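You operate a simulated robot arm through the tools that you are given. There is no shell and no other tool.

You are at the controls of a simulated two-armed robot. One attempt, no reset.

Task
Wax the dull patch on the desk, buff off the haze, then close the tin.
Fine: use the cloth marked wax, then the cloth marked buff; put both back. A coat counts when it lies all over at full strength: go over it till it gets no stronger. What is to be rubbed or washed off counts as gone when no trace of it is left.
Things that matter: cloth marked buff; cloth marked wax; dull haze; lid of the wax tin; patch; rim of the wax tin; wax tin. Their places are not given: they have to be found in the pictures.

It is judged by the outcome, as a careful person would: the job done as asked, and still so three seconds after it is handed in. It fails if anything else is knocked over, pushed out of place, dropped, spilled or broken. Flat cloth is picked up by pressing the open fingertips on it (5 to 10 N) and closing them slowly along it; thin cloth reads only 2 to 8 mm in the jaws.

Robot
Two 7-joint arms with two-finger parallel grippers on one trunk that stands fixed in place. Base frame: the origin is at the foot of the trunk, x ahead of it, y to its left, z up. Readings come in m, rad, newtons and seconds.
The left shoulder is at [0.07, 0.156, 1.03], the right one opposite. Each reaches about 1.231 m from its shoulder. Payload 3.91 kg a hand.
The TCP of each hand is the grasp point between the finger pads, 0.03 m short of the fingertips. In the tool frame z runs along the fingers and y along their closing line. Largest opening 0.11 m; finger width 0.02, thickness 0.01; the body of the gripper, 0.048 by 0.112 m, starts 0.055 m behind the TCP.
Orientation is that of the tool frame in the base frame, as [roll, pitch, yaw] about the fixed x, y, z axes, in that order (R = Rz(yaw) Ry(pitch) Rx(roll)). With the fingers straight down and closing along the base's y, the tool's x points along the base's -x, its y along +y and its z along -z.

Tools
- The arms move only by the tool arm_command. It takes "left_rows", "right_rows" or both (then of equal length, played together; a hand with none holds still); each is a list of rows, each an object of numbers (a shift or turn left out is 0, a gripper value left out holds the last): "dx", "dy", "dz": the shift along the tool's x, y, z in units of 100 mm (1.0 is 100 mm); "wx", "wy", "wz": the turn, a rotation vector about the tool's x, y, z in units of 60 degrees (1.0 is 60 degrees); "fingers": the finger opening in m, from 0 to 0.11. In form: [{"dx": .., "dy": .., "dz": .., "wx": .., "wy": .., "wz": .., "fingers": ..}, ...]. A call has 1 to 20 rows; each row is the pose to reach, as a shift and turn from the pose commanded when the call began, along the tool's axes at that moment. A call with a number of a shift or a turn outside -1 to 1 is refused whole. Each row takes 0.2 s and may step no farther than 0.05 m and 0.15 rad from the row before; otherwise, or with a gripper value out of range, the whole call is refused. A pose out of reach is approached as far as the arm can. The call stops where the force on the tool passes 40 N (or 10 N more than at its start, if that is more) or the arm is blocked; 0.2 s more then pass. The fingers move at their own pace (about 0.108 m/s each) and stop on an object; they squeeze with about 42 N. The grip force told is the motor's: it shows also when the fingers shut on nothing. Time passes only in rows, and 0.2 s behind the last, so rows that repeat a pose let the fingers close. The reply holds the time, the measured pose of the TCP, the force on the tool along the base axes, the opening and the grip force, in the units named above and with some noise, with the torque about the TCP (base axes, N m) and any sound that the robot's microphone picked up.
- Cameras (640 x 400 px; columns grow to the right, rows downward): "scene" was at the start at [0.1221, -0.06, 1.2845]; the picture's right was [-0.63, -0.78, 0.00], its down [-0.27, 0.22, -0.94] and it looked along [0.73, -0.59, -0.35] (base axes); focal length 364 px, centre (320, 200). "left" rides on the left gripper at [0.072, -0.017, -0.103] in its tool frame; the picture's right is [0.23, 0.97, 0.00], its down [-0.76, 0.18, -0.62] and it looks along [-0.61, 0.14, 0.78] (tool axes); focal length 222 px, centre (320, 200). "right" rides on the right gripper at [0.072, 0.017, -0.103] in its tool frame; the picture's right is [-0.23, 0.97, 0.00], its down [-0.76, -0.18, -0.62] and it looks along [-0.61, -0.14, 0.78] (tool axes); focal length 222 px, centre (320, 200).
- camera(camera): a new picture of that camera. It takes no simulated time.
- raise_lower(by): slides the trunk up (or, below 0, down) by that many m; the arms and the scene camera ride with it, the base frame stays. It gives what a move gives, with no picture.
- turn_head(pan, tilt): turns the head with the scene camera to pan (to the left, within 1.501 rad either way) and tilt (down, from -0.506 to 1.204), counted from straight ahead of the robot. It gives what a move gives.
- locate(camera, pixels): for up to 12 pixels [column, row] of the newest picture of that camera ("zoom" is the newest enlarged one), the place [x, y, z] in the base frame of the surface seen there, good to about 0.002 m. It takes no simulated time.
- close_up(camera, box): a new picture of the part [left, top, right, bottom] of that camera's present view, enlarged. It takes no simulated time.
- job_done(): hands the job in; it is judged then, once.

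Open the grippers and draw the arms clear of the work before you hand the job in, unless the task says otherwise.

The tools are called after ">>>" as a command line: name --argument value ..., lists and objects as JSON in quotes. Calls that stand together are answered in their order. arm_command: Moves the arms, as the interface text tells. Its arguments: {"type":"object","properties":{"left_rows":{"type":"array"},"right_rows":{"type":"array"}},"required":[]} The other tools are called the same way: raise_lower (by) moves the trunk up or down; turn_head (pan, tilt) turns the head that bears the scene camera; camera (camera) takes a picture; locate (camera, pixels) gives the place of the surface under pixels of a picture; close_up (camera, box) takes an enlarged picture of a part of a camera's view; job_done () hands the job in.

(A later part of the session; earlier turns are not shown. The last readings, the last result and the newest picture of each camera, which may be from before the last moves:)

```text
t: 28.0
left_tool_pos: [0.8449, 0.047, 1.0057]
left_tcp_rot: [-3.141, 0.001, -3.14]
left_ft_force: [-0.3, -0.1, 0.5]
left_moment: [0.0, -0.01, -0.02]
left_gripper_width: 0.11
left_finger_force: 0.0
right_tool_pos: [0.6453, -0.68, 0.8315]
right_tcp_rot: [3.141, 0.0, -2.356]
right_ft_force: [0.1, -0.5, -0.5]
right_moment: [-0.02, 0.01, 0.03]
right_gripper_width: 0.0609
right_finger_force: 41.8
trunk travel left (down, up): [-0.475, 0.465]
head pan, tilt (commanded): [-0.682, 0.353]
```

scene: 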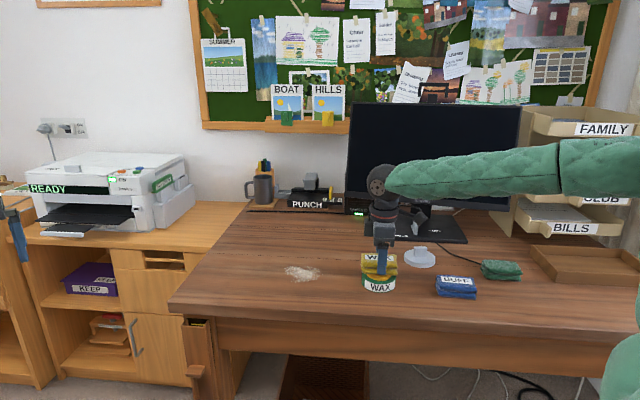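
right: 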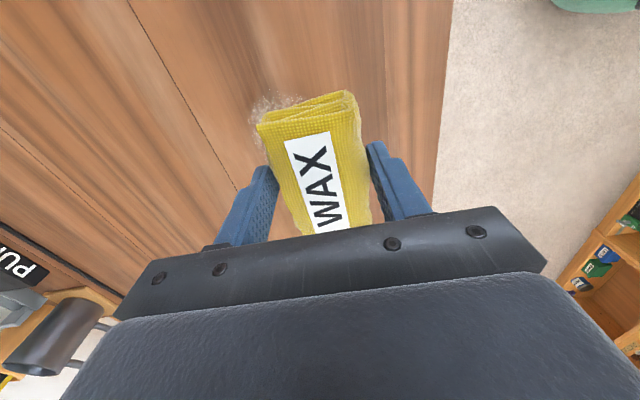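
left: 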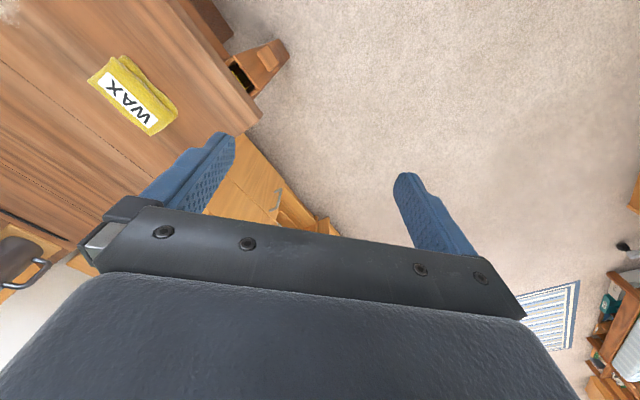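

Still no contact force at z≈0.831; I go 2–3 mm lower.

>>> arm_command --right_rows '[{"dz": 0.01}, {"dz": 0.02}, {"dz": 0.03}, {"dz": 0.03}]'

>>> close_up --camera "scene" --box '[340, 220, 420, 300]'

```text
t: 29.0
left_tool_pos: [0.8445, 0.0473, 1.0064]
left_tcp_rot: [3.141, 0.0, 3.141]
left_ft_force: [-0.7, -0.2, 0.7]
left_moment: [0.02, -0.02, -0.03]
left_gripper_width: 0.1098
left_finger_force: 0.0
right_tool_pos: [0.6462, -0.6803, 0.8311]
right_tcp_rot: [-3.138, 0.003, -2.357]
right_ft_force: [0.7, -6.7, 20.5]
right_moment: [-0.19, 0.15, 0.05]
right_gripper_width: 0.061
right_finger_force: 42.1
trunk travel left (down, up): [-0.475, 0.465]
head pan, tilt (commanded): [-0.682, 0.353]
```

```text
5.00 times, centred on (380, 260) of scene
```

zoom: 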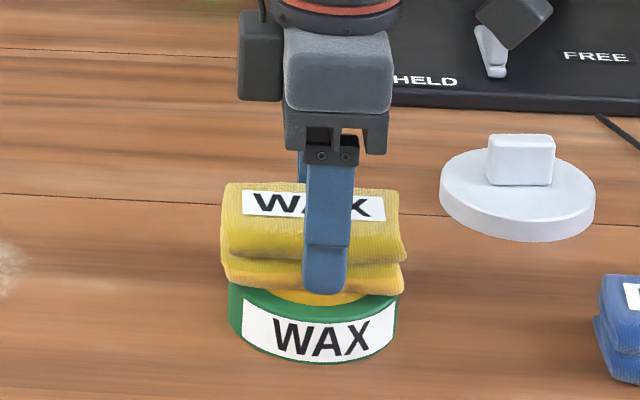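

Contact made (20 N) and the cloth's lower fold turned orange—it's loaded with wax. I lift straight up gently.

>>> arm_command --right_rows '[{"dz": -0.03}, {"dz": -0.06}, {"dz": -0.15}, {"dz": -0.3}, {"dz": -0.5}, {"dz": -0.5}]'

>>> close_up --camera "scene" --box '[340, 220, 420, 300]'

>>> close_up --camera "right" --box '[200, 60, 440, 240]'

```text
t: 30.4
left_tool_pos: [0.8453, 0.0466, 1.0051]
left_tcp_rot: [3.141, 0.001, 3.141]
left_ft_force: [-0.3, -0.2, -0.8]
left_moment: [-0.01, 0.01, -0.01]
left_gripper_width: 0.1098
left_finger_force: 0.1
right_tool_pos: [0.6461, -0.6794, 0.8785]
right_tcp_rot: [3.14, -0.001, -2.355]
right_ft_force: [0.0, 0.2, -0.5]
right_moment: [0.02, 0.01, 0.0]
right_gripper_width: 0.0611
right_finger_force: 42.0
trunk travel left (down, up): [-0.475, 0.465]
head pan, tilt (commanded): [-0.682, 0.353]
```

```text
5.00 times, centred on (380, 260) of scene
```

zoom: 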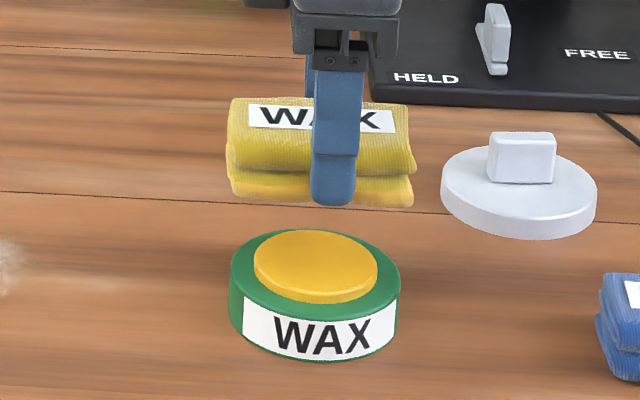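

```text
2.22 times, centred on (320, 150) of right
```

zoom: 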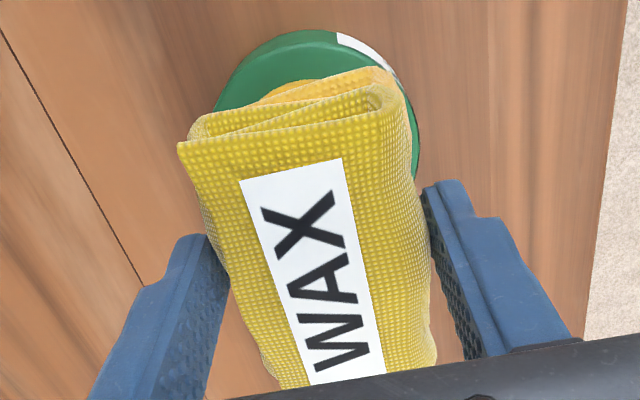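

The tin is unmoved and the cloth is waxed. Now I measure the patch's outline in an enlarged scene view.

>>> close_up --camera "scene" --box '[273, 250, 337, 290]'

>>> locate --camera "zoom" --pixels '[[105, 200], [495, 215], [300, 158], [260, 328], [180, 160], [420, 175], [430, 295], [190, 310], [320, 235], [480, 260], [110, 245], [340, 320]]'

```text
10.00 times, centred on (305, 270) of scene
```

zoom: 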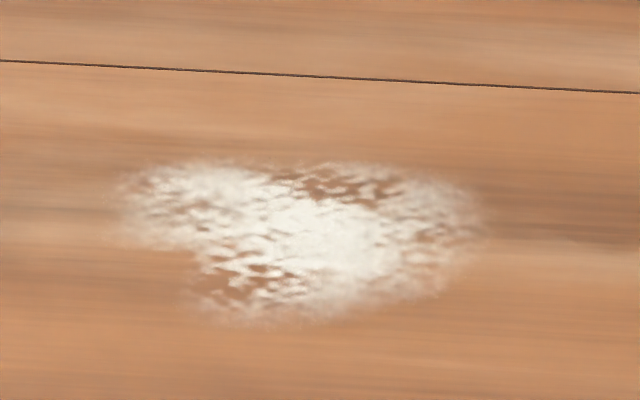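

```text
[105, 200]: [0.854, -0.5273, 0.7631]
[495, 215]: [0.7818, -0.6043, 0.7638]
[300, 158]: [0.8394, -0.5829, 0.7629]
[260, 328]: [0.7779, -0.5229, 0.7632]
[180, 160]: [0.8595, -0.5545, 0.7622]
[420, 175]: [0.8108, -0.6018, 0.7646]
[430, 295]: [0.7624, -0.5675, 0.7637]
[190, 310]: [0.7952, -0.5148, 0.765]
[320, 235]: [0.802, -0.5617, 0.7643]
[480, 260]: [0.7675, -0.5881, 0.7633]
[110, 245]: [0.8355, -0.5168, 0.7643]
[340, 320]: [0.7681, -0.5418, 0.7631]
```

The patch spans about 11 cm by 9 cm, centred at (0.806,-0.554), long side parallel to the cloth's long axis. I carry the cloth back over its centre.

>>> arm_command --right_rows '[{"dx": -0.15, "dy": -0.02}, {"dx": -0.35, "dy": -0.04}, {"dx": -0.55, "dy": -0.06}, {"dx": -0.75, "dy": -0.09}, {"dx": -0.9, "dy": -0.11}, {"dx": -1.0, "dy": -0.12}]'

>>> arm_command --right_rows '[{"dx": -0.15, "dy": -0.02}, {"dx": -0.35, "dy": -0.04}, {"dx": -0.55, "dy": -0.06}, {"dx": -0.75, "dy": -0.09}, {"dx": -0.9, "dy": -0.11}, {"dx": -1.0, "dy": -0.12}]'

>>> arm_command --right_rows '[{"dz": 0.2}, {"dz": 0.4}, {"dz": 0.6}, {"dz": 0.72}, {"dz": 0.75}, {"dz": 0.75}]'

>>> close_up --camera "scene" --box '[260, 220, 350, 300]'

```text
t: 31.8
left_tool_pos: [0.8453, 0.0467, 1.0063]
left_tcp_rot: [3.139, -0.002, 3.141]
left_ft_force: [0.3, 0.0, -0.2]
left_moment: [0.01, 0.02, -0.02]
left_gripper_width: 0.1101
left_finger_force: 0.0
right_tool_pos: [0.7257, -0.6176, 0.8775]
right_tcp_rot: [-3.141, 0.001, -2.357]
right_ft_force: [-0.4, -0.3, -0.1]
right_moment: [0.0, -0.01, 0.01]
right_gripper_width: 0.0611
right_finger_force: 42.2
trunk travel left (down, up): [-0.475, 0.465]
head pan, tilt (commanded): [-0.682, 0.353]
```

```text
t: 33.2
left_tool_pos: [0.8465, 0.0459, 1.0048]
left_tcp_rot: [3.141, -0.003, 3.14]
left_ft_force: [0.5, 0.2, -0.3]
left_moment: [-0.03, -0.03, 0.02]
left_gripper_width: 0.11
left_finger_force: 0.3
right_tool_pos: [0.8058, -0.5569, 0.8783]
right_tcp_rot: [3.141, 0.0, -2.355]
right_ft_force: [0.0, -0.5, -0.4]
right_moment: [0.02, 0.01, 0.02]
right_gripper_width: 0.0609
right_finger_force: 42.1
trunk travel left (down, up): [-0.475, 0.465]
head pan, tilt (commanded): [-0.682, 0.353]
```

```text
t: 34.6
left_tool_pos: [0.8454, 0.0469, 1.0068]
left_tcp_rot: [-3.141, 0.0, -3.14]
left_ft_force: [0.3, -0.1, -0.3]
left_moment: [0.0, 0.0, 0.0]
left_gripper_width: 0.1099
left_finger_force: 0.0
right_tool_pos: [0.8064, -0.5559, 0.8026]
right_tcp_rot: [-3.14, 0.0, -2.356]
right_ft_force: [0.0, 0.7, -0.2]
right_moment: [0.0, 0.01, 0.0]
right_gripper_width: 0.061
right_finger_force: 41.6
trunk travel left (down, up): [-0.475, 0.465]
head pan, tilt (commanded): [-0.682, 0.353]
```

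```text
5.00 times, centred on (305, 260) of scene
```

zoom: 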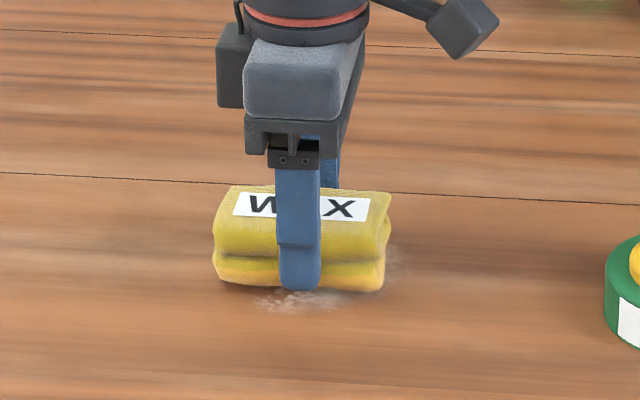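

The cloth is just above the patch. I step down until I feel a light press.

>>> arm_command --right_rows '[{"dz": 0.02}, {"dz": 0.04}, {"dz": 0.04}]'

```text
t: 35.4
left_tool_pos: [0.8454, 0.0473, 1.0066]
left_tcp_rot: [-3.141, 0.0, -3.139]
left_ft_force: [-0.4, -0.1, -0.2]
left_moment: [0.01, 0.02, -0.05]
left_gripper_width: 0.11
left_finger_force: 0.2
right_tool_pos: [0.8052, -0.556, 0.7987]
right_tcp_rot: [-3.141, 0.0, -2.357]
right_ft_force: [1.1, 0.8, -0.5]
right_moment: [0.02, 0.01, 0.0]
right_gripper_width: 0.0609
right_finger_force: 42.2
trunk travel left (down, up): [-0.475, 0.465]
head pan, tilt (commanded): [-0.682, 0.353]
```

No force yet at z=0.7987; I go 1.5 mm lower.

>>> arm_command --right_rows '[{"dz": 0.01}, {"dz": 0.015}, {"dz": 0.015}]'

```text
t: 36.2
left_tool_pos: [0.845, 0.0458, 1.0064]
left_tcp_rot: [3.14, 0.0, -3.141]
left_ft_force: [0.6, 0.9, 0.3]
left_moment: [0.01, 0.01, -0.03]
left_gripper_width: 0.1101
left_finger_force: 0.0
right_tool_pos: [0.8059, -0.5556, 0.798]
right_tcp_rot: [-3.141, 0.0, -2.357]
right_ft_force: [1.9, -2.2, 8.2]
right_moment: [0.02, 0.0, -0.02]
right_gripper_width: 0.0608
right_finger_force: 42.4
trunk travel left (down, up): [-0.475, 0.465]
head pan, tilt (commanded): [-0.682, 0.353]
```

8.2 N pressing force, good. I rub a first raster: sweeps along the long side on one half of the patch.

>>> arm_command --right_rows '[{"dx": 0.15}, {"dx": 0.3}, {"dx": 0.4}, {"dx": 0.4, "dy": 0.12}, {"dx": 0.25, "dy": 0.12}, {"dx": 0.1, "dy": 0.12}, {"dx": -0.1, "dy": 0.12}, {"dx": -0.25, "dy": 0.12}, {"dx": -0.4, "dy": 0.12}, {"dx": -0.4, "dy": 0.28}, {"dx": -0.25, "dy": 0.28}, {"dx": -0.1, "dy": 0.28}, {"dx": 0.1, "dy": 0.28}, {"dx": 0.25, "dy": 0.28}, {"dx": 0.4, "dy": 0.28}, {"dx": 0.3, "dy": 0.14}, {"dx": 0.2, "dy": 0.0}, {"dx": 0.0, "dy": 0.0}]'

>>> close_up --camera "scene" --box '[260, 220, 350, 300]'

```text
t: 40.0
left_tool_pos: [0.8451, 0.0471, 1.0055]
left_tcp_rot: [3.141, -0.001, -3.14]
left_ft_force: [0.2, -0.2, 0.1]
left_moment: [0.0, -0.03, 0.01]
left_gripper_width: 0.1099
left_finger_force: 0.1
right_tool_pos: [0.8043, -0.5566, 0.7973]
right_tcp_rot: [-3.141, -0.002, -2.358]
right_ft_force: [-0.7, -2.7, 3.1]
right_moment: [0.08, -0.1, -0.1]
right_gripper_width: 0.0612
right_finger_force: 42.8
trunk travel left (down, up): [-0.475, 0.465]
head pan, tilt (commanded): [-0.682, 0.353]
```

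```text
5.00 times, centred on (305, 260) of scene
```

zoom: 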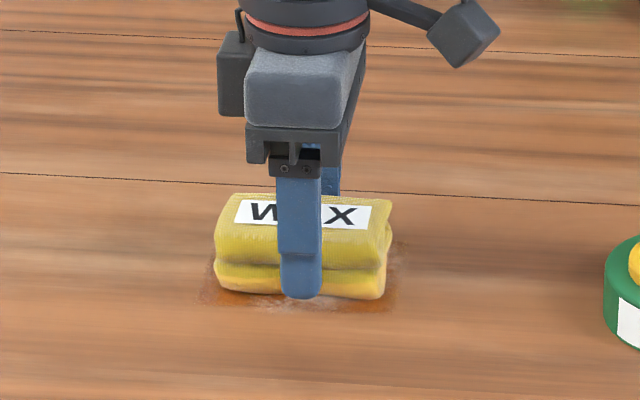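

An orange-brown wax coat is appearing around the cloth. Force fell to 3 N, so I press 0.5 mm more and rub the far half.

>>> arm_command --right_rows '[{"dz": 0.006}, {"dx": 0.2, "dz": 0.006}, {"dx": 0.4, "dz": 0.006}, {"dx": 0.4, "dy": -0.14, "dz": 0.006}, {"dx": 0.25, "dy": -0.14, "dz": 0.006}, {"dx": 0.1, "dy": -0.14, "dz": 0.006}, {"dx": -0.1, "dy": -0.14, "dz": 0.006}, {"dx": -0.25, "dy": -0.14, "dz": 0.006}, {"dx": -0.4, "dy": -0.14, "dz": 0.006}, {"dx": -0.4, "dy": -0.3, "dz": 0.006}, {"dx": -0.25, "dy": -0.3, "dz": 0.006}, {"dx": -0.1, "dy": -0.3, "dz": 0.006}, {"dx": 0.1, "dy": -0.3, "dz": 0.006}, {"dx": 0.25, "dy": -0.3, "dz": 0.006}, {"dx": 0.4, "dy": -0.3, "dz": 0.006}, {"dx": 0.3, "dy": -0.15, "dz": 0.006}, {"dx": 0.2, "dy": 0.0, "dz": 0.006}, {"dx": 0.0, "dy": 0.0, "dz": 0.006}]'

>>> close_up --camera "scene" --box '[260, 220, 350, 300]'

```text
t: 43.8
left_tool_pos: [0.8444, 0.0457, 1.0051]
left_tcp_rot: [3.141, 0.001, 3.141]
left_ft_force: [0.2, -0.1, -0.2]
left_moment: [-0.01, 0.0, 0.01]
left_gripper_width: 0.1101
left_finger_force: 0.0
right_tool_pos: [0.8044, -0.5546, 0.7968]
right_tcp_rot: [-3.142, 0.0, -2.357]
right_ft_force: [-1.7, -2.1, 10.5]
right_moment: [0.03, -0.02, -0.04]
right_gripper_width: 0.0611
right_finger_force: 42.2
trunk travel left (down, up): [-0.475, 0.465]
head pan, tilt (commanded): [-0.682, 0.353]
```

```text
5.00 times, centred on (305, 260) of scene
```

zoom: 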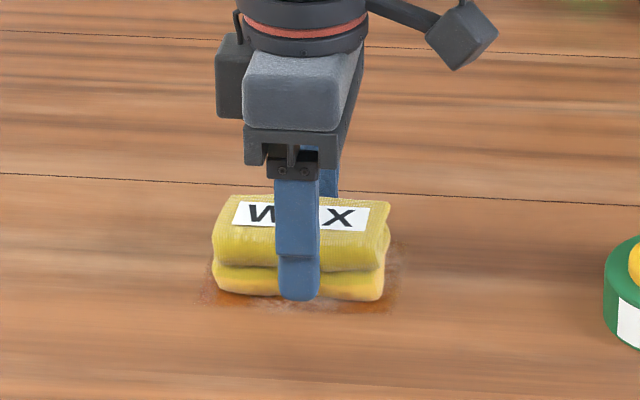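

Force 10.5 N. I lift 6 cm and move aside to inspect the coat.

>>> arm_command --right_rows '[{"dz": -0.05}, {"dz": -0.2}, {"dz": -0.4}, {"dz": -0.6}, {"dx": -0.2, "dz": -0.6}, {"dx": -0.45, "dz": -0.6}, {"dx": -0.7, "dz": -0.6}, {"dx": -0.9, "dz": -0.6}, {"dx": -0.9, "dz": -0.6}]'

>>> close_up --camera "scene" --box '[273, 250, 337, 290]'

>>> close_up --camera "right" --box '[180, 0, 440, 200]'

```text
t: 45.8
left_tool_pos: [0.845, 0.0467, 1.0064]
left_tcp_rot: [-3.141, 0.0, -3.141]
left_ft_force: [-0.5, -0.2, -0.3]
left_moment: [0.0, 0.01, 0.01]
left_gripper_width: 0.1101
left_finger_force: 0.2
right_tool_pos: [0.868, -0.4921, 0.8568]
right_tcp_rot: [3.14, 0.001, -2.355]
right_ft_force: [-0.7, 0.3, -0.8]
right_moment: [0.04, 0.01, 0.01]
right_gripper_width: 0.061
right_finger_force: 41.8
trunk travel left (down, up): [-0.475, 0.465]
head pan, tilt (commanded): [-0.682, 0.353]
```

```text
10.00 times, centred on (305, 270) of scene
```

zoom: 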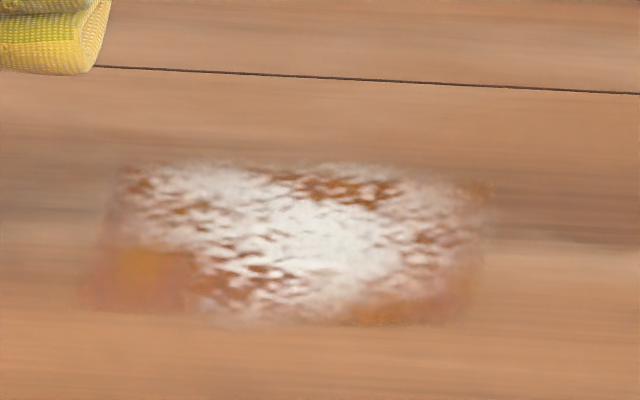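

```text
2.00 times, centred on (310, 100) of right
```

zoom: 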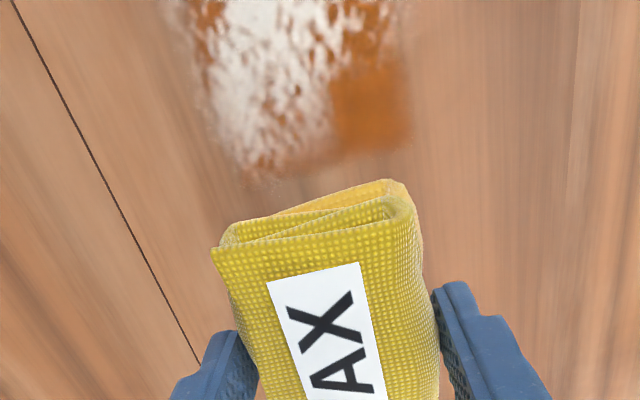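

The wax lies orange but unevenly (strong at (140,265), weak at the far edge), with the white haze still showing. I go back over the patch at the same pressure with wider sweeps.

>>> arm_command --right_rows '[{"dx": 0.25}, {"dx": 0.5}, {"dx": 0.75}, {"dx": 0.9}, {"dx": 0.9, "dz": 0.25}, {"dx": 0.9, "dz": 0.5}, {"dx": 0.9, "dz": 0.58}, {"dx": 0.9, "dz": 0.6}, {"dx": 0.9, "dz": 0.6}]'

```text
t: 47.8
left_tool_pos: [0.8451, 0.0461, 1.0075]
left_tcp_rot: [-3.14, -0.001, 3.141]
left_ft_force: [-0.2, 0.4, -0.1]
left_moment: [0.03, -0.01, 0.04]
left_gripper_width: 0.11
left_finger_force: 0.1
right_tool_pos: [0.8047, -0.5578, 0.7974]
right_tcp_rot: [-3.14, 0.003, -2.357]
right_ft_force: [0.5, -4.5, 10.0]
right_moment: [-0.08, 0.07, 0.01]
right_gripper_width: 0.0611
right_finger_force: 42.2
trunk travel left (down, up): [-0.475, 0.465]
head pan, tilt (commanded): [-0.682, 0.353]
```

10 N contact. I rub lines over the far half first (tool −y), then back.

>>> arm_command --right_rows '[{"dx": 0.2, "dy": -0.1}, {"dx": 0.4, "dy": -0.2}, {"dx": 0.2, "dy": -0.2}, {"dx": 0.0, "dy": -0.2}, {"dx": -0.2, "dy": -0.2}, {"dx": -0.4, "dy": -0.2}, {"dx": -0.4, "dy": -0.35}, {"dx": -0.2, "dy": -0.35}, {"dx": 0.0, "dy": -0.35}, {"dx": 0.2, "dy": -0.35}, {"dx": 0.4, "dy": -0.35}, {"dx": 0.4, "dy": -0.45}, {"dx": 0.2, "dy": -0.45}, {"dx": 0.0, "dy": -0.45}, {"dx": -0.2, "dy": -0.45}, {"dx": -0.4, "dy": -0.45}, {"dx": -0.3, "dy": -0.3}, {"dx": -0.2, "dy": -0.15}, {"dx": 0.0, "dy": 0.0}]'

>>> arm_command --right_rows '[{"dx": 0.2, "dy": 0.0}, {"dx": 0.4, "dy": 0.0}, {"dx": 0.4, "dy": 0.15}, {"dx": 0.2, "dy": 0.15}, {"dx": 0.0, "dy": 0.15}, {"dx": -0.2, "dy": 0.15}, {"dx": -0.4, "dy": 0.15}, {"dx": -0.4, "dy": 0.3}, {"dx": -0.2, "dy": 0.3}, {"dx": 0.0, "dy": 0.3}, {"dx": 0.2, "dy": 0.3}, {"dx": 0.4, "dy": 0.3}, {"dx": 0.4, "dy": 0.4}, {"dx": 0.2, "dy": 0.4}, {"dx": 0.0, "dy": 0.4}, {"dx": -0.2, "dy": 0.4}, {"dx": -0.4, "dy": 0.4}, {"dx": -0.3, "dy": 0.2}, {"dx": -0.15, "dy": 0.1}, {"dx": 0.0, "dy": 0.0}]'

```text
t: 51.8
left_tool_pos: [0.845, 0.0478, 1.0063]
left_tcp_rot: [3.14, 0.0, -3.139]
left_ft_force: [-0.6, -0.5, 0.5]
left_moment: [0.02, 0.02, 0.02]
left_gripper_width: 0.11
left_finger_force: 0.0
right_tool_pos: [0.8027, -0.556, 0.7973]
right_tcp_rot: [3.14, -0.002, -2.355]
right_ft_force: [-0.4, -0.5, -1.2]
right_moment: [0.0, -0.01, 0.01]
right_gripper_width: 0.0611
right_finger_force: 41.7
trunk travel left (down, up): [-0.475, 0.465]
head pan, tilt (commanded): [-0.682, 0.353]
```

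```text
t: 56.0
left_tool_pos: [0.8447, 0.0472, 1.0072]
left_tcp_rot: [3.141, 0.001, -3.14]
left_ft_force: [0.4, 0.2, 0.3]
left_moment: [0.0, -0.02, -0.01]
left_gripper_width: 0.1099
left_finger_force: 0.1
right_tool_pos: [0.8058, -0.5552, 0.7976]
right_tcp_rot: [-3.141, 0.0, -2.354]
right_ft_force: [1.0, 5.0, 12.0]
right_moment: [0.25, -0.01, 0.02]
right_gripper_width: 0.061
right_finger_force: 42.4
trunk travel left (down, up): [-0.475, 0.465]
head pan, tilt (commanded): [-0.682, 0.353]
```

Force varied (−1.2 N after the far half, 12 N now), so the far side may have had poor contact. I lift and look.

>>> arm_command --right_rows '[{"dz": -0.05}, {"dz": -0.2}, {"dz": -0.4}, {"dz": -0.6}, {"dx": -0.2, "dz": -0.6}, {"dx": -0.45, "dz": -0.6}, {"dx": -0.7, "dz": -0.6}, {"dx": -0.9, "dz": -0.6}, {"dx": -0.9, "dz": -0.6}]'

>>> close_up --camera "scene" --box '[273, 250, 337, 290]'

>>> camera --camera "right"

```text
t: 58.0
left_tool_pos: [0.8452, 0.0456, 1.0058]
left_tcp_rot: [-3.14, 0.0, 3.141]
left_ft_force: [-0.3, 0.6, 0.3]
left_moment: [0.01, -0.01, -0.01]
left_gripper_width: 0.1099
left_finger_force: 0.0
right_tool_pos: [0.8697, -0.4919, 0.8551]
right_tcp_rot: [3.141, 0.0, -2.356]
right_ft_force: [-0.2, -0.2, 0.3]
right_moment: [0.02, 0.0, 0.0]
right_gripper_width: 0.0611
right_finger_force: 42.5
trunk travel left (down, up): [-0.475, 0.465]
head pan, tilt (commanded): [-0.682, 0.353]
```

```text
10.00 times, centred on (305, 270) of scene
```

zoom: 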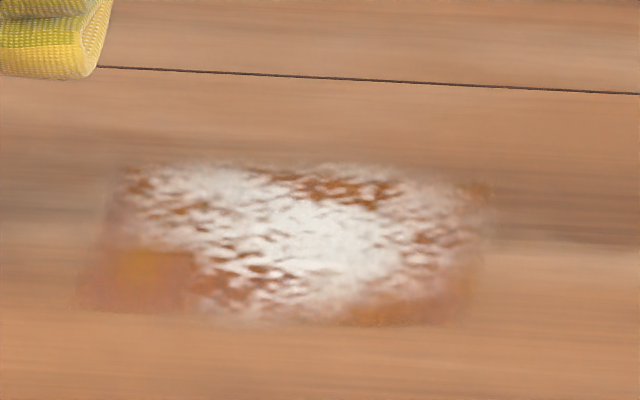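

```text
taken
```

right: 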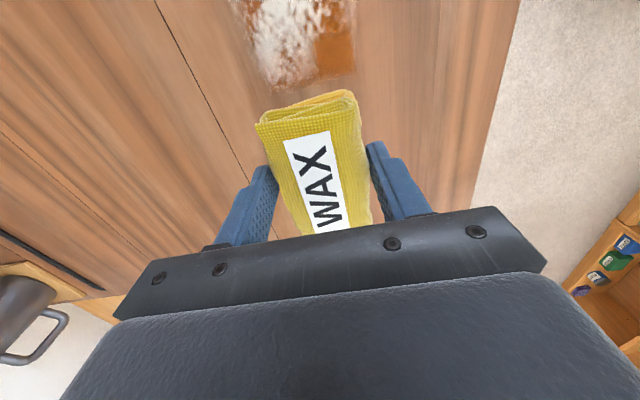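

The coat looks almost the same as after the first pass. I look closer with the right camera before deciding on another pass.

>>> close_up --camera "right" --box '[220, 0, 380, 100]'

>>> close_up --camera "scene" --box '[265, 245, 345, 295]'

```text
4.00 times, centred on (300, 50) of right
```

zoom: 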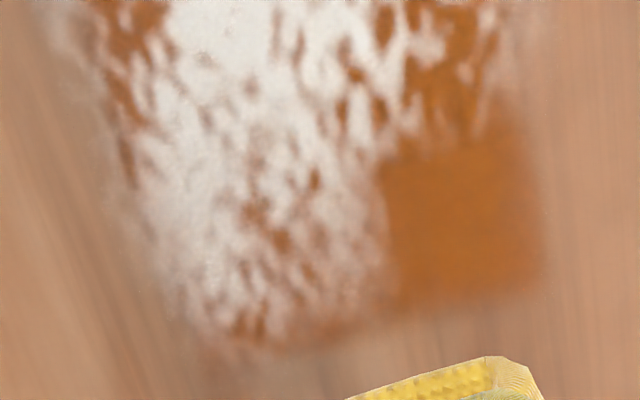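

```text
8.00 times, centred on (305, 270) of scene
```

zoom: 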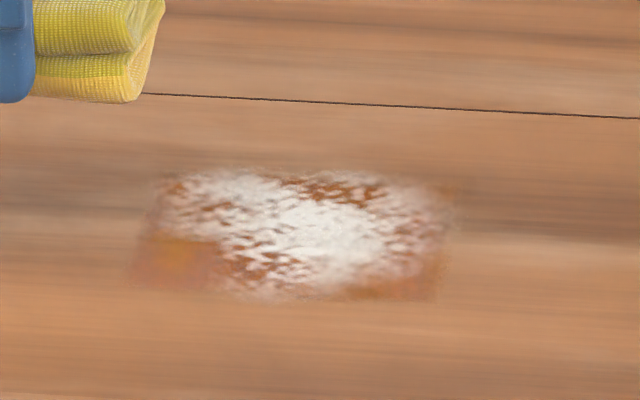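

The coat appears solid orange beneath the haze. For certainty I make one more full pass, pressing 0.5 mm more on the far half, then compare.

>>> arm_command --right_rows '[{"dx": 0.25, "dy": -0.05}, {"dx": 0.5, "dy": -0.1}, {"dx": 0.75, "dy": -0.15}, {"dx": 0.9, "dy": -0.2}, {"dx": 0.9, "dy": -0.2, "dz": 0.25}, {"dx": 0.9, "dy": -0.2, "dz": 0.5}, {"dx": 0.9, "dy": -0.2, "dz": 0.58}, {"dx": 0.9, "dy": -0.2, "dz": 0.605}, {"dx": 0.9, "dy": -0.2, "dz": 0.605}]'

```text
t: 60.0
left_tool_pos: [0.8452, 0.0463, 1.0069]
left_tcp_rot: [3.139, -0.001, -3.141]
left_ft_force: [-0.3, -0.9, 0.6]
left_moment: [0.01, 0.03, 0.02]
left_gripper_width: 0.11
left_finger_force: 0.0
right_tool_pos: [0.8183, -0.5711, 0.7984]
right_tcp_rot: [-3.141, 0.003, -2.355]
right_ft_force: [0.3, -3.8, 8.9]
right_moment: [-0.13, 0.13, 0.01]
right_gripper_width: 0.061
right_finger_force: 41.8
trunk travel left (down, up): [-0.475, 0.465]
head pan, tilt (commanded): [-0.682, 0.353]
```

>>> arm_command --right_rows '[{"dx": 0.2, "dy": 0.0}, {"dx": 0.4, "dy": 0.0}, {"dx": 0.4, "dy": -0.12}, {"dx": 0.2, "dy": -0.12}, {"dx": 0.0, "dy": -0.12, "dz": 0.003}, {"dx": -0.2, "dy": -0.12, "dz": 0.003}, {"dx": -0.4, "dy": -0.12, "dz": 0.003}, {"dx": -0.4, "dy": -0.24, "dz": 0.003}, {"dx": -0.2, "dy": -0.24, "dz": 0.003}, {"dx": 0.0, "dy": -0.24, "dz": 0.003}, {"dx": 0.2, "dy": -0.24, "dz": 0.003}, {"dx": 0.4, "dy": -0.24, "dz": 0.003}, {"dx": 0.4, "dy": -0.1, "dz": 0.003}, {"dx": 0.4, "dy": 0.05, "dz": 0.003}]'

```text
t: 63.0
left_tool_pos: [0.8452, 0.0463, 1.0068]
left_tcp_rot: [3.141, 0.0, 3.14]
left_ft_force: [1.1, -0.8, -1.1]
left_moment: [-0.01, -0.01, -0.01]
left_gripper_width: 0.1102
left_finger_force: 0.0
right_tool_pos: [0.7848, -0.5968, 0.7966]
right_tcp_rot: [3.141, -0.001, -2.356]
right_ft_force: [-0.8, -2.3, 11.2]
right_moment: [0.01, -0.12, 0.09]
right_gripper_width: 0.0608
right_finger_force: 42.1
trunk travel left (down, up): [-0.475, 0.465]
head pan, tilt (commanded): [-0.682, 0.353]
```

Contact stays at ~11 N. I continue the pass over the middle and near half.

>>> arm_command --right_rows '[{"dx": -0.2, "dy": 0.0}, {"dx": -0.4, "dy": 0.0}, {"dx": -0.6, "dy": 0.0}, {"dx": -0.8, "dy": 0.0}, {"dx": -0.8, "dy": 0.15}, {"dx": -0.6, "dy": 0.15}, {"dx": -0.4, "dy": 0.15}, {"dx": -0.2, "dy": 0.15}, {"dx": 0.0, "dy": 0.15}, {"dx": 0.0, "dy": 0.3}, {"dx": -0.2, "dy": 0.3}, {"dx": -0.4, "dy": 0.3}, {"dx": -0.6, "dy": 0.3}, {"dx": -0.8, "dy": 0.3}, {"dx": -0.8, "dy": 0.45}, {"dx": -0.6, "dy": 0.45}, {"dx": -0.4, "dy": 0.45}, {"dx": -0.2, "dy": 0.45}, {"dx": 0.0, "dy": 0.45}, {"dx": -0.2, "dy": 0.3}]'

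>>> arm_command --right_rows '[{"dz": -0.05}, {"dz": -0.2}, {"dz": -0.4}, {"dz": -0.6}, {"dx": -0.2, "dz": -0.6}, {"dx": -0.45, "dz": -0.6}, {"dx": -0.7, "dz": -0.6}, {"dx": -0.95, "dz": -0.6}, {"dx": -0.95, "dz": -0.6}]'

>>> close_up --camera "scene" --box '[273, 250, 337, 290]'

>>> camera --camera "right"

```text
t: 67.2
left_tool_pos: [0.8433, 0.0459, 1.0068]
left_tcp_rot: [3.141, 0.0, -3.142]
left_ft_force: [0.4, -0.3, 0.4]
left_moment: [0.02, 0.01, 0.01]
left_gripper_width: 0.11
left_finger_force: 0.1
right_tool_pos: [0.778, -0.5601, 0.7963]
right_tcp_rot: [-3.14, -0.002, -2.358]
right_ft_force: [-7.7, -2.4, 20.7]
right_moment: [0.19, 0.21, -0.03]
right_gripper_width: 0.061
right_finger_force: 42.5
trunk travel left (down, up): [-0.475, 0.465]
head pan, tilt (commanded): [-0.682, 0.353]
```

```text
t: 69.2
left_tool_pos: [0.846, 0.0458, 1.0063]
left_tcp_rot: [-3.141, -0.001, -3.141]
left_ft_force: [-0.8, -0.2, 0.3]
left_moment: [-0.01, -0.02, 0.01]
left_gripper_width: 0.11
left_finger_force: 0.1
right_tool_pos: [0.8463, -0.4922, 0.856]
right_tcp_rot: [3.141, -0.001, -2.357]
right_ft_force: [0.0, 0.4, -1.1]
right_moment: [-0.01, -0.01, 0.0]
right_gripper_width: 0.061
right_finger_force: 42.3
trunk travel left (down, up): [-0.475, 0.465]
head pan, tilt (commanded): [-0.682, 0.353]
```

```text
10.00 times, centred on (305, 270) of scene
```

zoom: 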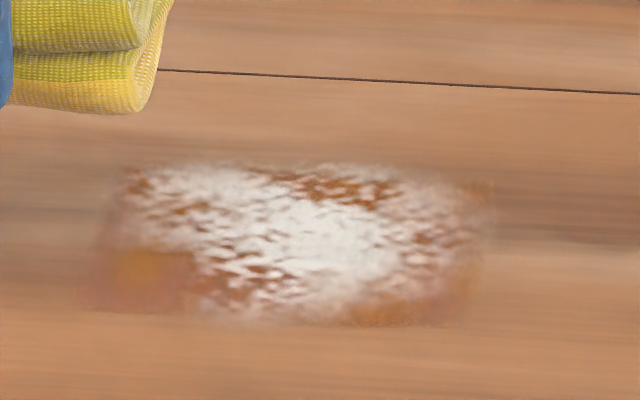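

```text
taken
```

right: 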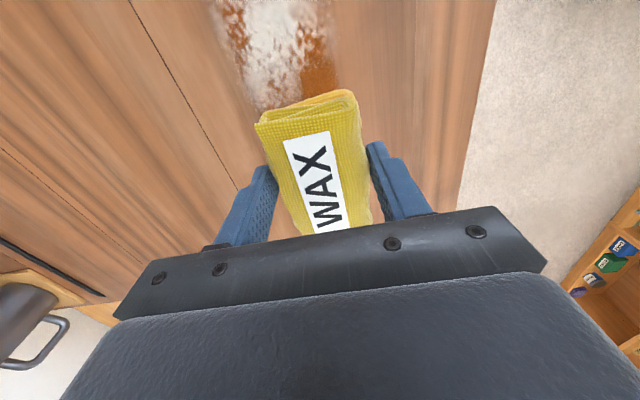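

No further change in the coat: it is as strong as it gets. I carry the wax cloth back to its place at about (0.909,-0.400).

>>> arm_command --right_rows '[{"dx": -0.15, "dy": 0.03}, {"dx": -0.35, "dy": 0.07}, {"dx": -0.55, "dy": 0.11}, {"dx": -0.75, "dy": 0.15}, {"dx": -0.9, "dy": 0.18}, {"dx": -1.0, "dy": 0.21}, {"dx": -1.0, "dy": 0.21}]'

```text
t: 70.8
left_tool_pos: [0.8457, 0.0475, 1.0069]
left_tcp_rot: [3.14, 0.002, -3.141]
left_ft_force: [0.6, -0.1, 0.0]
left_moment: [0.01, 0.01, 0.01]
left_gripper_width: 0.1098
left_finger_force: 0.1
right_tool_pos: [0.9035, -0.4072, 0.8564]
right_tcp_rot: [-3.141, 0.0, -2.356]
right_ft_force: [0.0, 0.9, -0.8]
right_moment: [-0.03, -0.02, 0.04]
right_gripper_width: 0.0613
right_finger_force: 42.1
trunk travel left (down, up): [-0.475, 0.465]
head pan, tilt (commanded): [-0.682, 0.353]
```

I make the last 8 mm shift and lower the cloth to just above the desk.

>>> arm_command --right_rows '[{"dx": -0.08, "dy": 0.015, "dz": 0.1}, {"dx": -0.08, "dy": 0.015, "dz": 0.25}, {"dx": -0.08, "dy": 0.015, "dz": 0.4}, {"dx": -0.08, "dy": 0.015, "dz": 0.52}, {"dx": -0.08, "dy": 0.015, "dz": 0.56}, {"dx": -0.08, "dy": 0.015, "dz": 0.58}, {"dx": -0.08, "dy": 0.015, "dz": 0.58}]'

>>> close_up --camera "scene" --box '[190, 220, 270, 300]'

```text
t: 72.4
left_tool_pos: [0.8462, 0.0468, 1.0057]
left_tcp_rot: [3.14, 0.0, -3.139]
left_ft_force: [0.4, -1.4, -0.2]
left_moment: [-0.02, -0.01, 0.0]
left_gripper_width: 0.1099
left_finger_force: 0.1
right_tool_pos: [0.9081, -0.3992, 0.7967]
right_tcp_rot: [3.141, 0.0, -2.356]
right_ft_force: [0.0, 0.6, -1.1]
right_moment: [-0.04, 0.01, 0.0]
right_gripper_width: 0.0609
right_finger_force: 42.2
trunk travel left (down, up): [-0.475, 0.465]
head pan, tilt (commanded): [-0.682, 0.353]
```

```text
5.00 times, centred on (230, 260) of scene
```

zoom: 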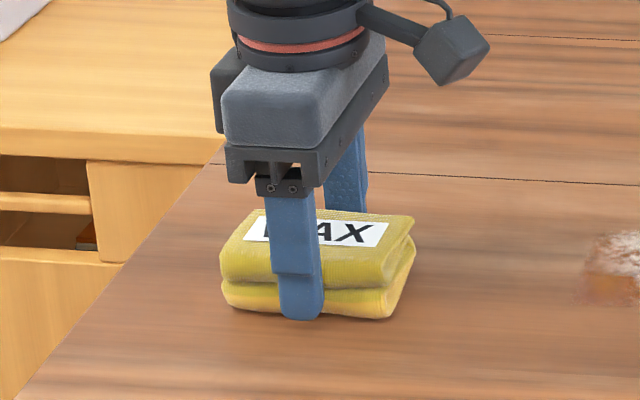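

No contact yet at z=0.7967. I lower 1 mm more to feel the desk.

>>> arm_command --right_rows '[{"dz": 0.005}, {"dz": 0.01}, {"dz": 0.01}]'

```text
t: 73.2
left_tool_pos: [0.8448, 0.0456, 1.0058]
left_tcp_rot: [3.141, -0.001, -3.142]
left_ft_force: [-0.6, -0.5, 1.2]
left_moment: [-0.01, 0.0, 0.0]
left_gripper_width: 0.1099
left_finger_force: 0.0
right_tool_pos: [0.9084, -0.3986, 0.7961]
right_tcp_rot: [-3.141, 0.0, -2.356]
right_ft_force: [-0.2, 0.8, 1.9]
right_moment: [0.0, 0.0, 0.02]
right_gripper_width: 0.0613
right_finger_force: 42.2
trunk travel left (down, up): [-0.475, 0.465]
head pan, tilt (commanded): [-0.682, 0.353]
```

Light contact (1.9 N). I open the fingers and rise straight up.

>>> arm_command --right_rows '[{"fingers": 0.065}, {"fingers": 0.075}, {"fingers": 0.09}, {"fingers": 0.1}, {"fingers": 0.1}, {"dz": -0.2}, {"dz": -0.5}, {"dz": -0.9}, {"dz": -0.9}]'

>>> close_up --camera "scene" --box '[190, 220, 270, 300]'

>>> close_up --camera "right" --box '[260, 50, 380, 175]'

>>> locate --camera "zoom" --pixels '[[200, 100], [345, 58], [262, 380], [405, 350], [300, 220]]'

```text
t: 75.2
left_tool_pos: [0.8461, 0.0449, 1.0049]
left_tcp_rot: [3.141, -0.002, 3.141]
left_ft_force: [0.5, 0.9, 0.0]
left_moment: [0.02, 0.01, 0.04]
left_gripper_width: 0.1098
left_finger_force: 0.1
right_tool_pos: [0.9083, -0.4009, 0.8856]
right_tcp_rot: [3.141, 0.001, -2.355]
right_ft_force: [0.4, 0.4, 0.1]
right_moment: [-0.04, 0.01, -0.01]
right_gripper_width: 0.0999
right_finger_force: 0.0
trunk travel left (down, up): [-0.475, 0.465]
head pan, tilt (commanded): [-0.682, 0.353]
```

```text
5.00 times, centred on (230, 260) of scene
```

zoom: 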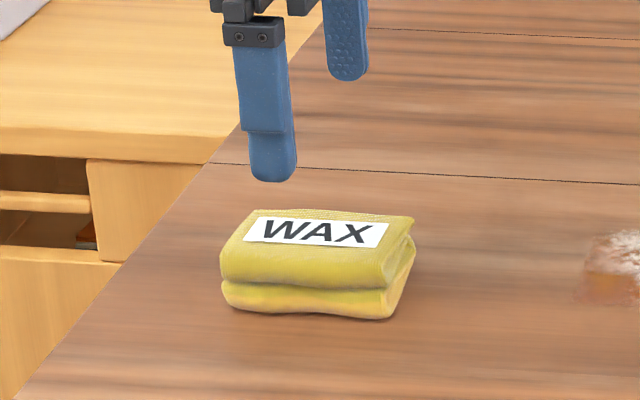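

```text
3.20 times, centred on (320, 112) of right
```

zoom: 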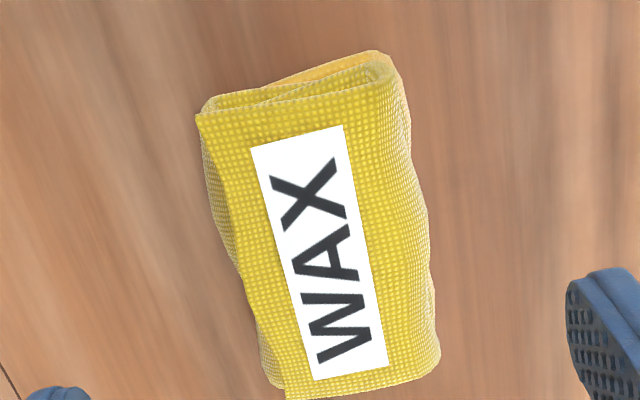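

```text
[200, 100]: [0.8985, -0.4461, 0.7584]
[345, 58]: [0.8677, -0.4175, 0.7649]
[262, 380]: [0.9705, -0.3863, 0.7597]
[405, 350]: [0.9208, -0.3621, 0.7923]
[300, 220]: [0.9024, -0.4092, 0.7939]
```

The wax cloth is back on its spot. Now I measure the blue buff cloth near (456,287) in the scene view.

>>> close_up --camera "scene" --box '[425, 262, 489, 302]'

>>> arm_command --right_rows '[{"dx": 0.2, "dz": -0.1}, {"dx": 0.5, "dz": -0.2}, {"dx": 0.8, "dz": -0.2}, {"dx": 1.0, "dz": -0.2}]'

>>> arm_command --right_rows '[{"dx": 0.3}, {"dx": 0.65}, {"dx": 1.0}]'

>>> arm_command --right_rows '[{"dx": 0.33, "dy": 0.1}, {"dx": 0.66, "dy": 0.2}, {"dx": 1.0, "dy": 0.3}]'

>>> arm_command --right_rows '[{"dx": 0.33}, {"dx": 0.66}, {"dx": 1.0}]'

>>> camera --camera "right"

>>> camera --camera "scene"

```text
10.00 times, centred on (457, 282) of scene
```

zoom: 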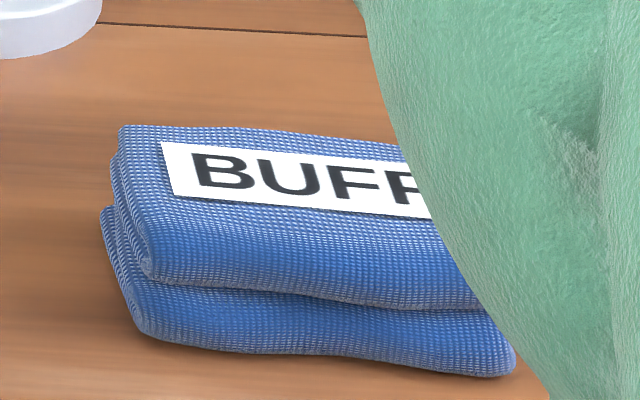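

```text
t: 76.2
left_tool_pos: [0.8461, 0.0449, 1.0058]
left_tcp_rot: [-3.141, -0.001, -3.141]
left_ft_force: [0.2, 0.4, -0.2]
left_moment: [0.04, 0.01, 0.02]
left_gripper_width: 0.1101
left_finger_force: 0.0
right_tool_pos: [0.84, -0.4707, 0.9074]
right_tcp_rot: [3.141, -0.001, -2.355]
right_ft_force: [-0.1, -0.1, -0.3]
right_moment: [-0.03, 0.0, -0.01]
right_gripper_width: 0.0999
right_finger_force: 0.1
trunk travel left (down, up): [-0.475, 0.465]
head pan, tilt (commanded): [-0.682, 0.353]
```

```text
t: 77.0
left_tool_pos: [0.8448, 0.0468, 1.0079]
left_tcp_rot: [3.139, 0.0, -3.14]
left_ft_force: [-0.6, 1.1, 0.8]
left_moment: [-0.04, 0.0, -0.03]
left_gripper_width: 0.1099
left_finger_force: 0.0
right_tool_pos: [0.7673, -0.5416, 0.9071]
right_tcp_rot: [-3.14, 0.002, -2.356]
right_ft_force: [-0.7, 0.1, 0.2]
right_moment: [0.01, 0.0, 0.01]
right_gripper_width: 0.1
right_finger_force: 0.0
trunk travel left (down, up): [-0.475, 0.465]
head pan, tilt (commanded): [-0.682, 0.353]
```

```text
t: 77.8
left_tool_pos: [0.8442, 0.0464, 1.008]
left_tcp_rot: [3.139, 0.002, -3.14]
left_ft_force: [0.4, -0.6, 0.3]
left_moment: [0.01, 0.01, -0.01]
left_gripper_width: 0.1098
left_finger_force: 0.1
right_tool_pos: [0.6744, -0.5907, 0.9083]
right_tcp_rot: [-3.141, 0.0, -2.354]
right_ft_force: [-0.1, -0.6, -0.2]
right_moment: [0.05, 0.02, 0.03]
right_gripper_width: 0.1003
right_finger_force: 0.0
trunk travel left (down, up): [-0.475, 0.465]
head pan, tilt (commanded): [-0.682, 0.353]
```

```text
t: 78.6
left_tool_pos: [0.844, 0.0451, 1.0075]
left_tcp_rot: [-3.141, 0.0, -3.14]
left_ft_force: [-0.7, -0.2, -0.9]
left_moment: [0.01, -0.01, 0.01]
left_gripper_width: 0.11
left_finger_force: 0.0
right_tool_pos: [0.6029, -0.6626, 0.9076]
right_tcp_rot: [3.141, 0.002, -2.354]
right_ft_force: [-1.2, 0.1, 0.3]
right_moment: [0.03, -0.03, 0.01]
right_gripper_width: 0.1
right_finger_force: 0.0
trunk travel left (down, up): [-0.475, 0.465]
head pan, tilt (commanded): [-0.682, 0.353]
```

```text
taken
```

right: 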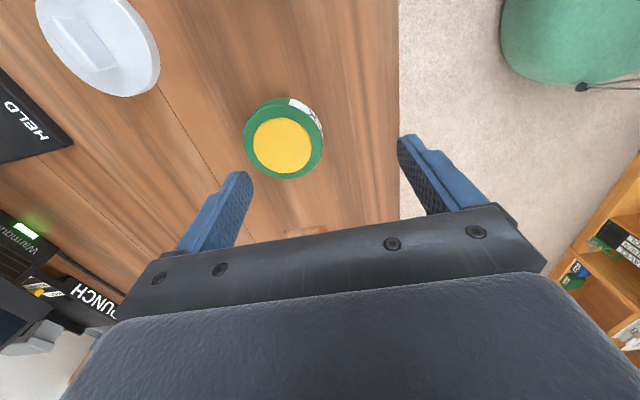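

```text
taken
```

scene: 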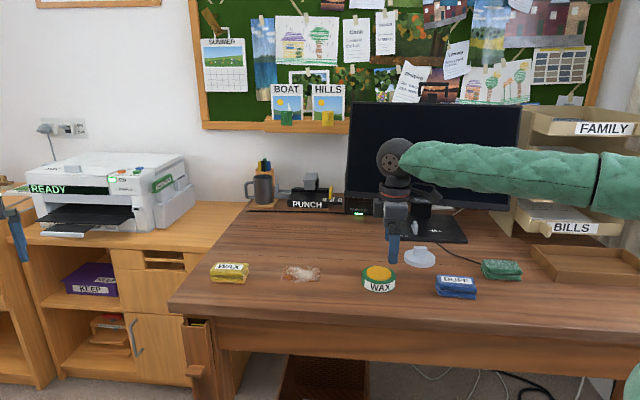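

The buff cloth is now unobstructed in the scene view at (456,287). I zoom and locate its corners.

>>> close_up --camera "scene" --box '[425, 265, 489, 305]'

>>> locate --camera "zoom" --pixels '[[130, 105], [495, 150], [160, 240], [520, 275], [320, 160], [320, 105], [320, 230], [140, 180], [515, 230], [330, 310], [510, 320], [120, 250]]'

```text
10.00 times, centred on (457, 285) of scene
```

zoom: 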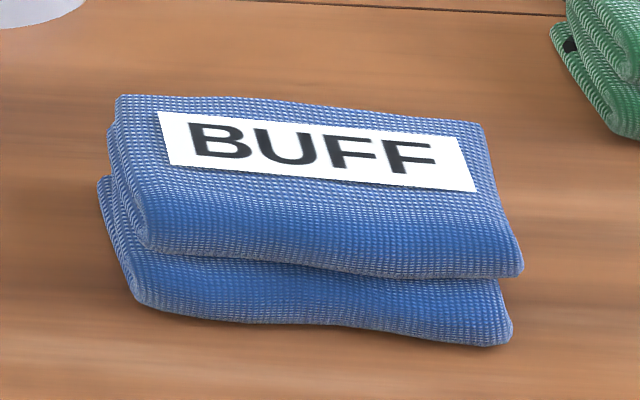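

```text
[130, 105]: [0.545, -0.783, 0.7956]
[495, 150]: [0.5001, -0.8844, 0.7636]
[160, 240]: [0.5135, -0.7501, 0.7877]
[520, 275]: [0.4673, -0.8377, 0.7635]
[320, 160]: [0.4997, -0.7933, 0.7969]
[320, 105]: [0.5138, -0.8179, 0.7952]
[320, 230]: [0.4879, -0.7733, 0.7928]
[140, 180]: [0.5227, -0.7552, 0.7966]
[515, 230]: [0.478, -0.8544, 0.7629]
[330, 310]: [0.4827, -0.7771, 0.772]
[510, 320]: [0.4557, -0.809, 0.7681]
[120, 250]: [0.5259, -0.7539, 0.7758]
```

The buff cloth's centre is about (0.50,-0.79). I move above it in two steps and look with the wrist camera.

>>> arm_command --right_rows '[{"dx": 0.27, "dy": -0.03}, {"dx": 0.54, "dy": -0.06}, {"dx": 0.81, "dy": -0.08}]'

>>> arm_command --right_rows '[{"dx": 0.27, "dy": -0.03}, {"dx": 0.54, "dy": -0.06}, {"dx": 0.81, "dy": -0.09}, {"dx": 0.81, "dy": -0.09}]'

>>> camera --camera "right"

>>> close_up --camera "right" --box '[260, 50, 380, 175]'

```text
t: 79.4
left_tool_pos: [0.8424, 0.0475, 1.0084]
left_tcp_rot: [-3.139, 0.001, -3.14]
left_ft_force: [-1.0, 0.1, 1.1]
left_moment: [-0.01, -0.01, 0.02]
left_gripper_width: 0.1098
left_finger_force: 0.0
right_tool_pos: [0.5501, -0.7241, 0.9109]
right_tcp_rot: [-3.14, 0.0, -2.358]
right_ft_force: [-0.6, 0.6, -0.6]
right_moment: [-0.02, -0.02, 0.0]
right_gripper_width: 0.0999
right_finger_force: 0.1
trunk travel left (down, up): [-0.475, 0.465]
head pan, tilt (commanded): [-0.682, 0.353]
```

```text
t: 80.4
left_tool_pos: [0.8454, 0.0464, 1.0041]
left_tcp_rot: [3.141, -0.001, -3.139]
left_ft_force: [-1.0, 0.4, 0.2]
left_moment: [-0.03, 0.01, 0.0]
left_gripper_width: 0.1102
left_finger_force: 0.1
right_tool_pos: [0.5012, -0.788, 0.9068]
right_tcp_rot: [3.141, -0.002, -2.357]
right_ft_force: [-0.2, 0.3, -0.4]
right_moment: [-0.01, 0.01, 0.01]
right_gripper_width: 0.1001
right_finger_force: 0.2
trunk travel left (down, up): [-0.475, 0.465]
head pan, tilt (commanded): [-0.682, 0.353]
```

```text
taken
```

right: 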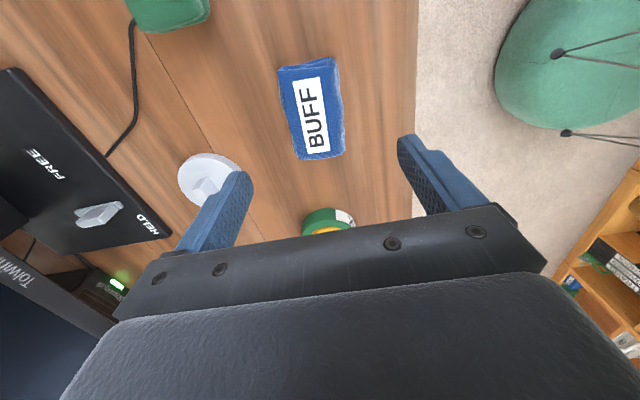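

```text
3.20 times, centred on (320, 112) of right
```

zoom: 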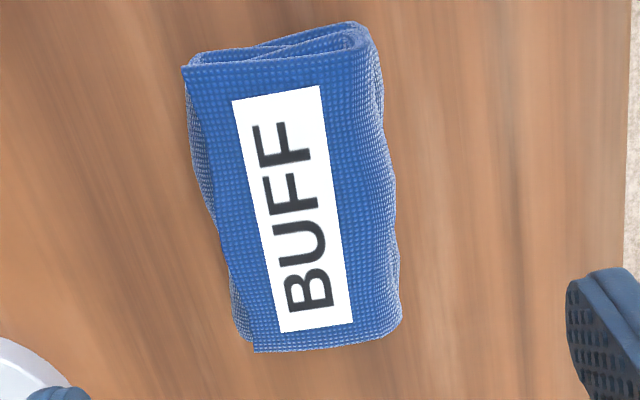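

The buff cloth is under the hand; I locate its corners in this zoom.

>>> locate --camera "zoom" --pixels '[[192, 75], [350, 35], [258, 345], [395, 330], [280, 210], [205, 150], [375, 120], [235, 260], [392, 230], [300, 380]]'

```text
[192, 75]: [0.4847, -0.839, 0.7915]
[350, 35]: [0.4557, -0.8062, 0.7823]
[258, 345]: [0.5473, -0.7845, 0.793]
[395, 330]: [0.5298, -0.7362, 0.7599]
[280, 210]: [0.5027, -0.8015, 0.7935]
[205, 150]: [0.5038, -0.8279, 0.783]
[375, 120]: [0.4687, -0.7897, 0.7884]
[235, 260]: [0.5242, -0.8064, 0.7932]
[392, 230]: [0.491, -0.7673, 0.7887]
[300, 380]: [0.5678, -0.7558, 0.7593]
```

Centre (0.500,-0.795), long axis ≈43°. I shift a few mm, and descend with open fingers around it.

>>> arm_command --right_rows '[{"dx": 0.057, "dy": -0.042, "dz": 0.3}, {"dx": 0.057, "dy": -0.042, "dz": 0.6}, {"dx": 0.057, "dy": -0.042, "dz": 0.85}, {"dx": 0.057, "dy": -0.042, "dz": 0.95}, {"dx": 0.057, "dy": -0.042, "dz": 0.95}]'

>>> close_up --camera "right" --box '[200, 60, 440, 240]'

>>> close_up --camera "scene" --box '[415, 235, 505, 315]'

```text
t: 81.6
left_tool_pos: [0.8449, 0.0468, 1.0065]
left_tcp_rot: [-3.141, -0.002, -3.139]
left_ft_force: [0.6, -0.4, -0.1]
left_moment: [-0.01, 0.0, 0.0]
left_gripper_width: 0.1099
left_finger_force: 0.1
right_tool_pos: [0.5008, -0.7951, 0.8117]
right_tcp_rot: [3.141, -0.001, -2.356]
right_ft_force: [0.8, 0.2, -0.1]
right_moment: [-0.06, 0.01, -0.02]
right_gripper_width: 0.1003
right_finger_force: 0.0
trunk travel left (down, up): [-0.475, 0.465]
head pan, tilt (commanded): [-0.682, 0.353]
```

```text
2.22 times, centred on (320, 150) of right
```

zoom: 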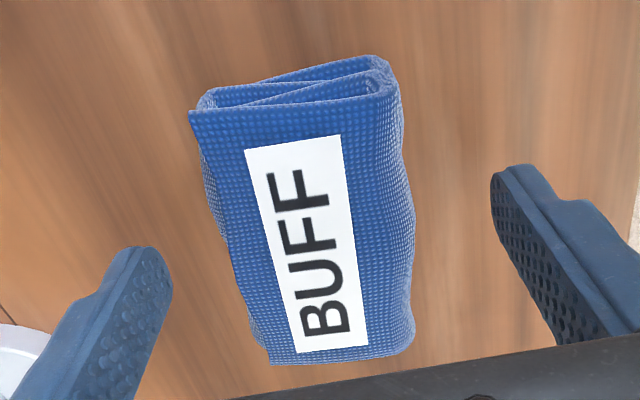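

```text
5.00 times, centred on (460, 275) of scene
```

zoom: 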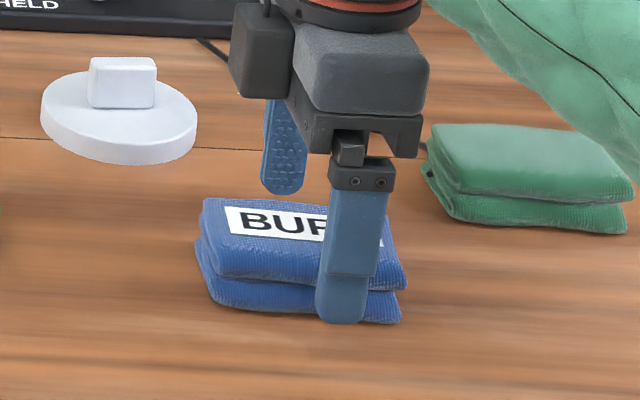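

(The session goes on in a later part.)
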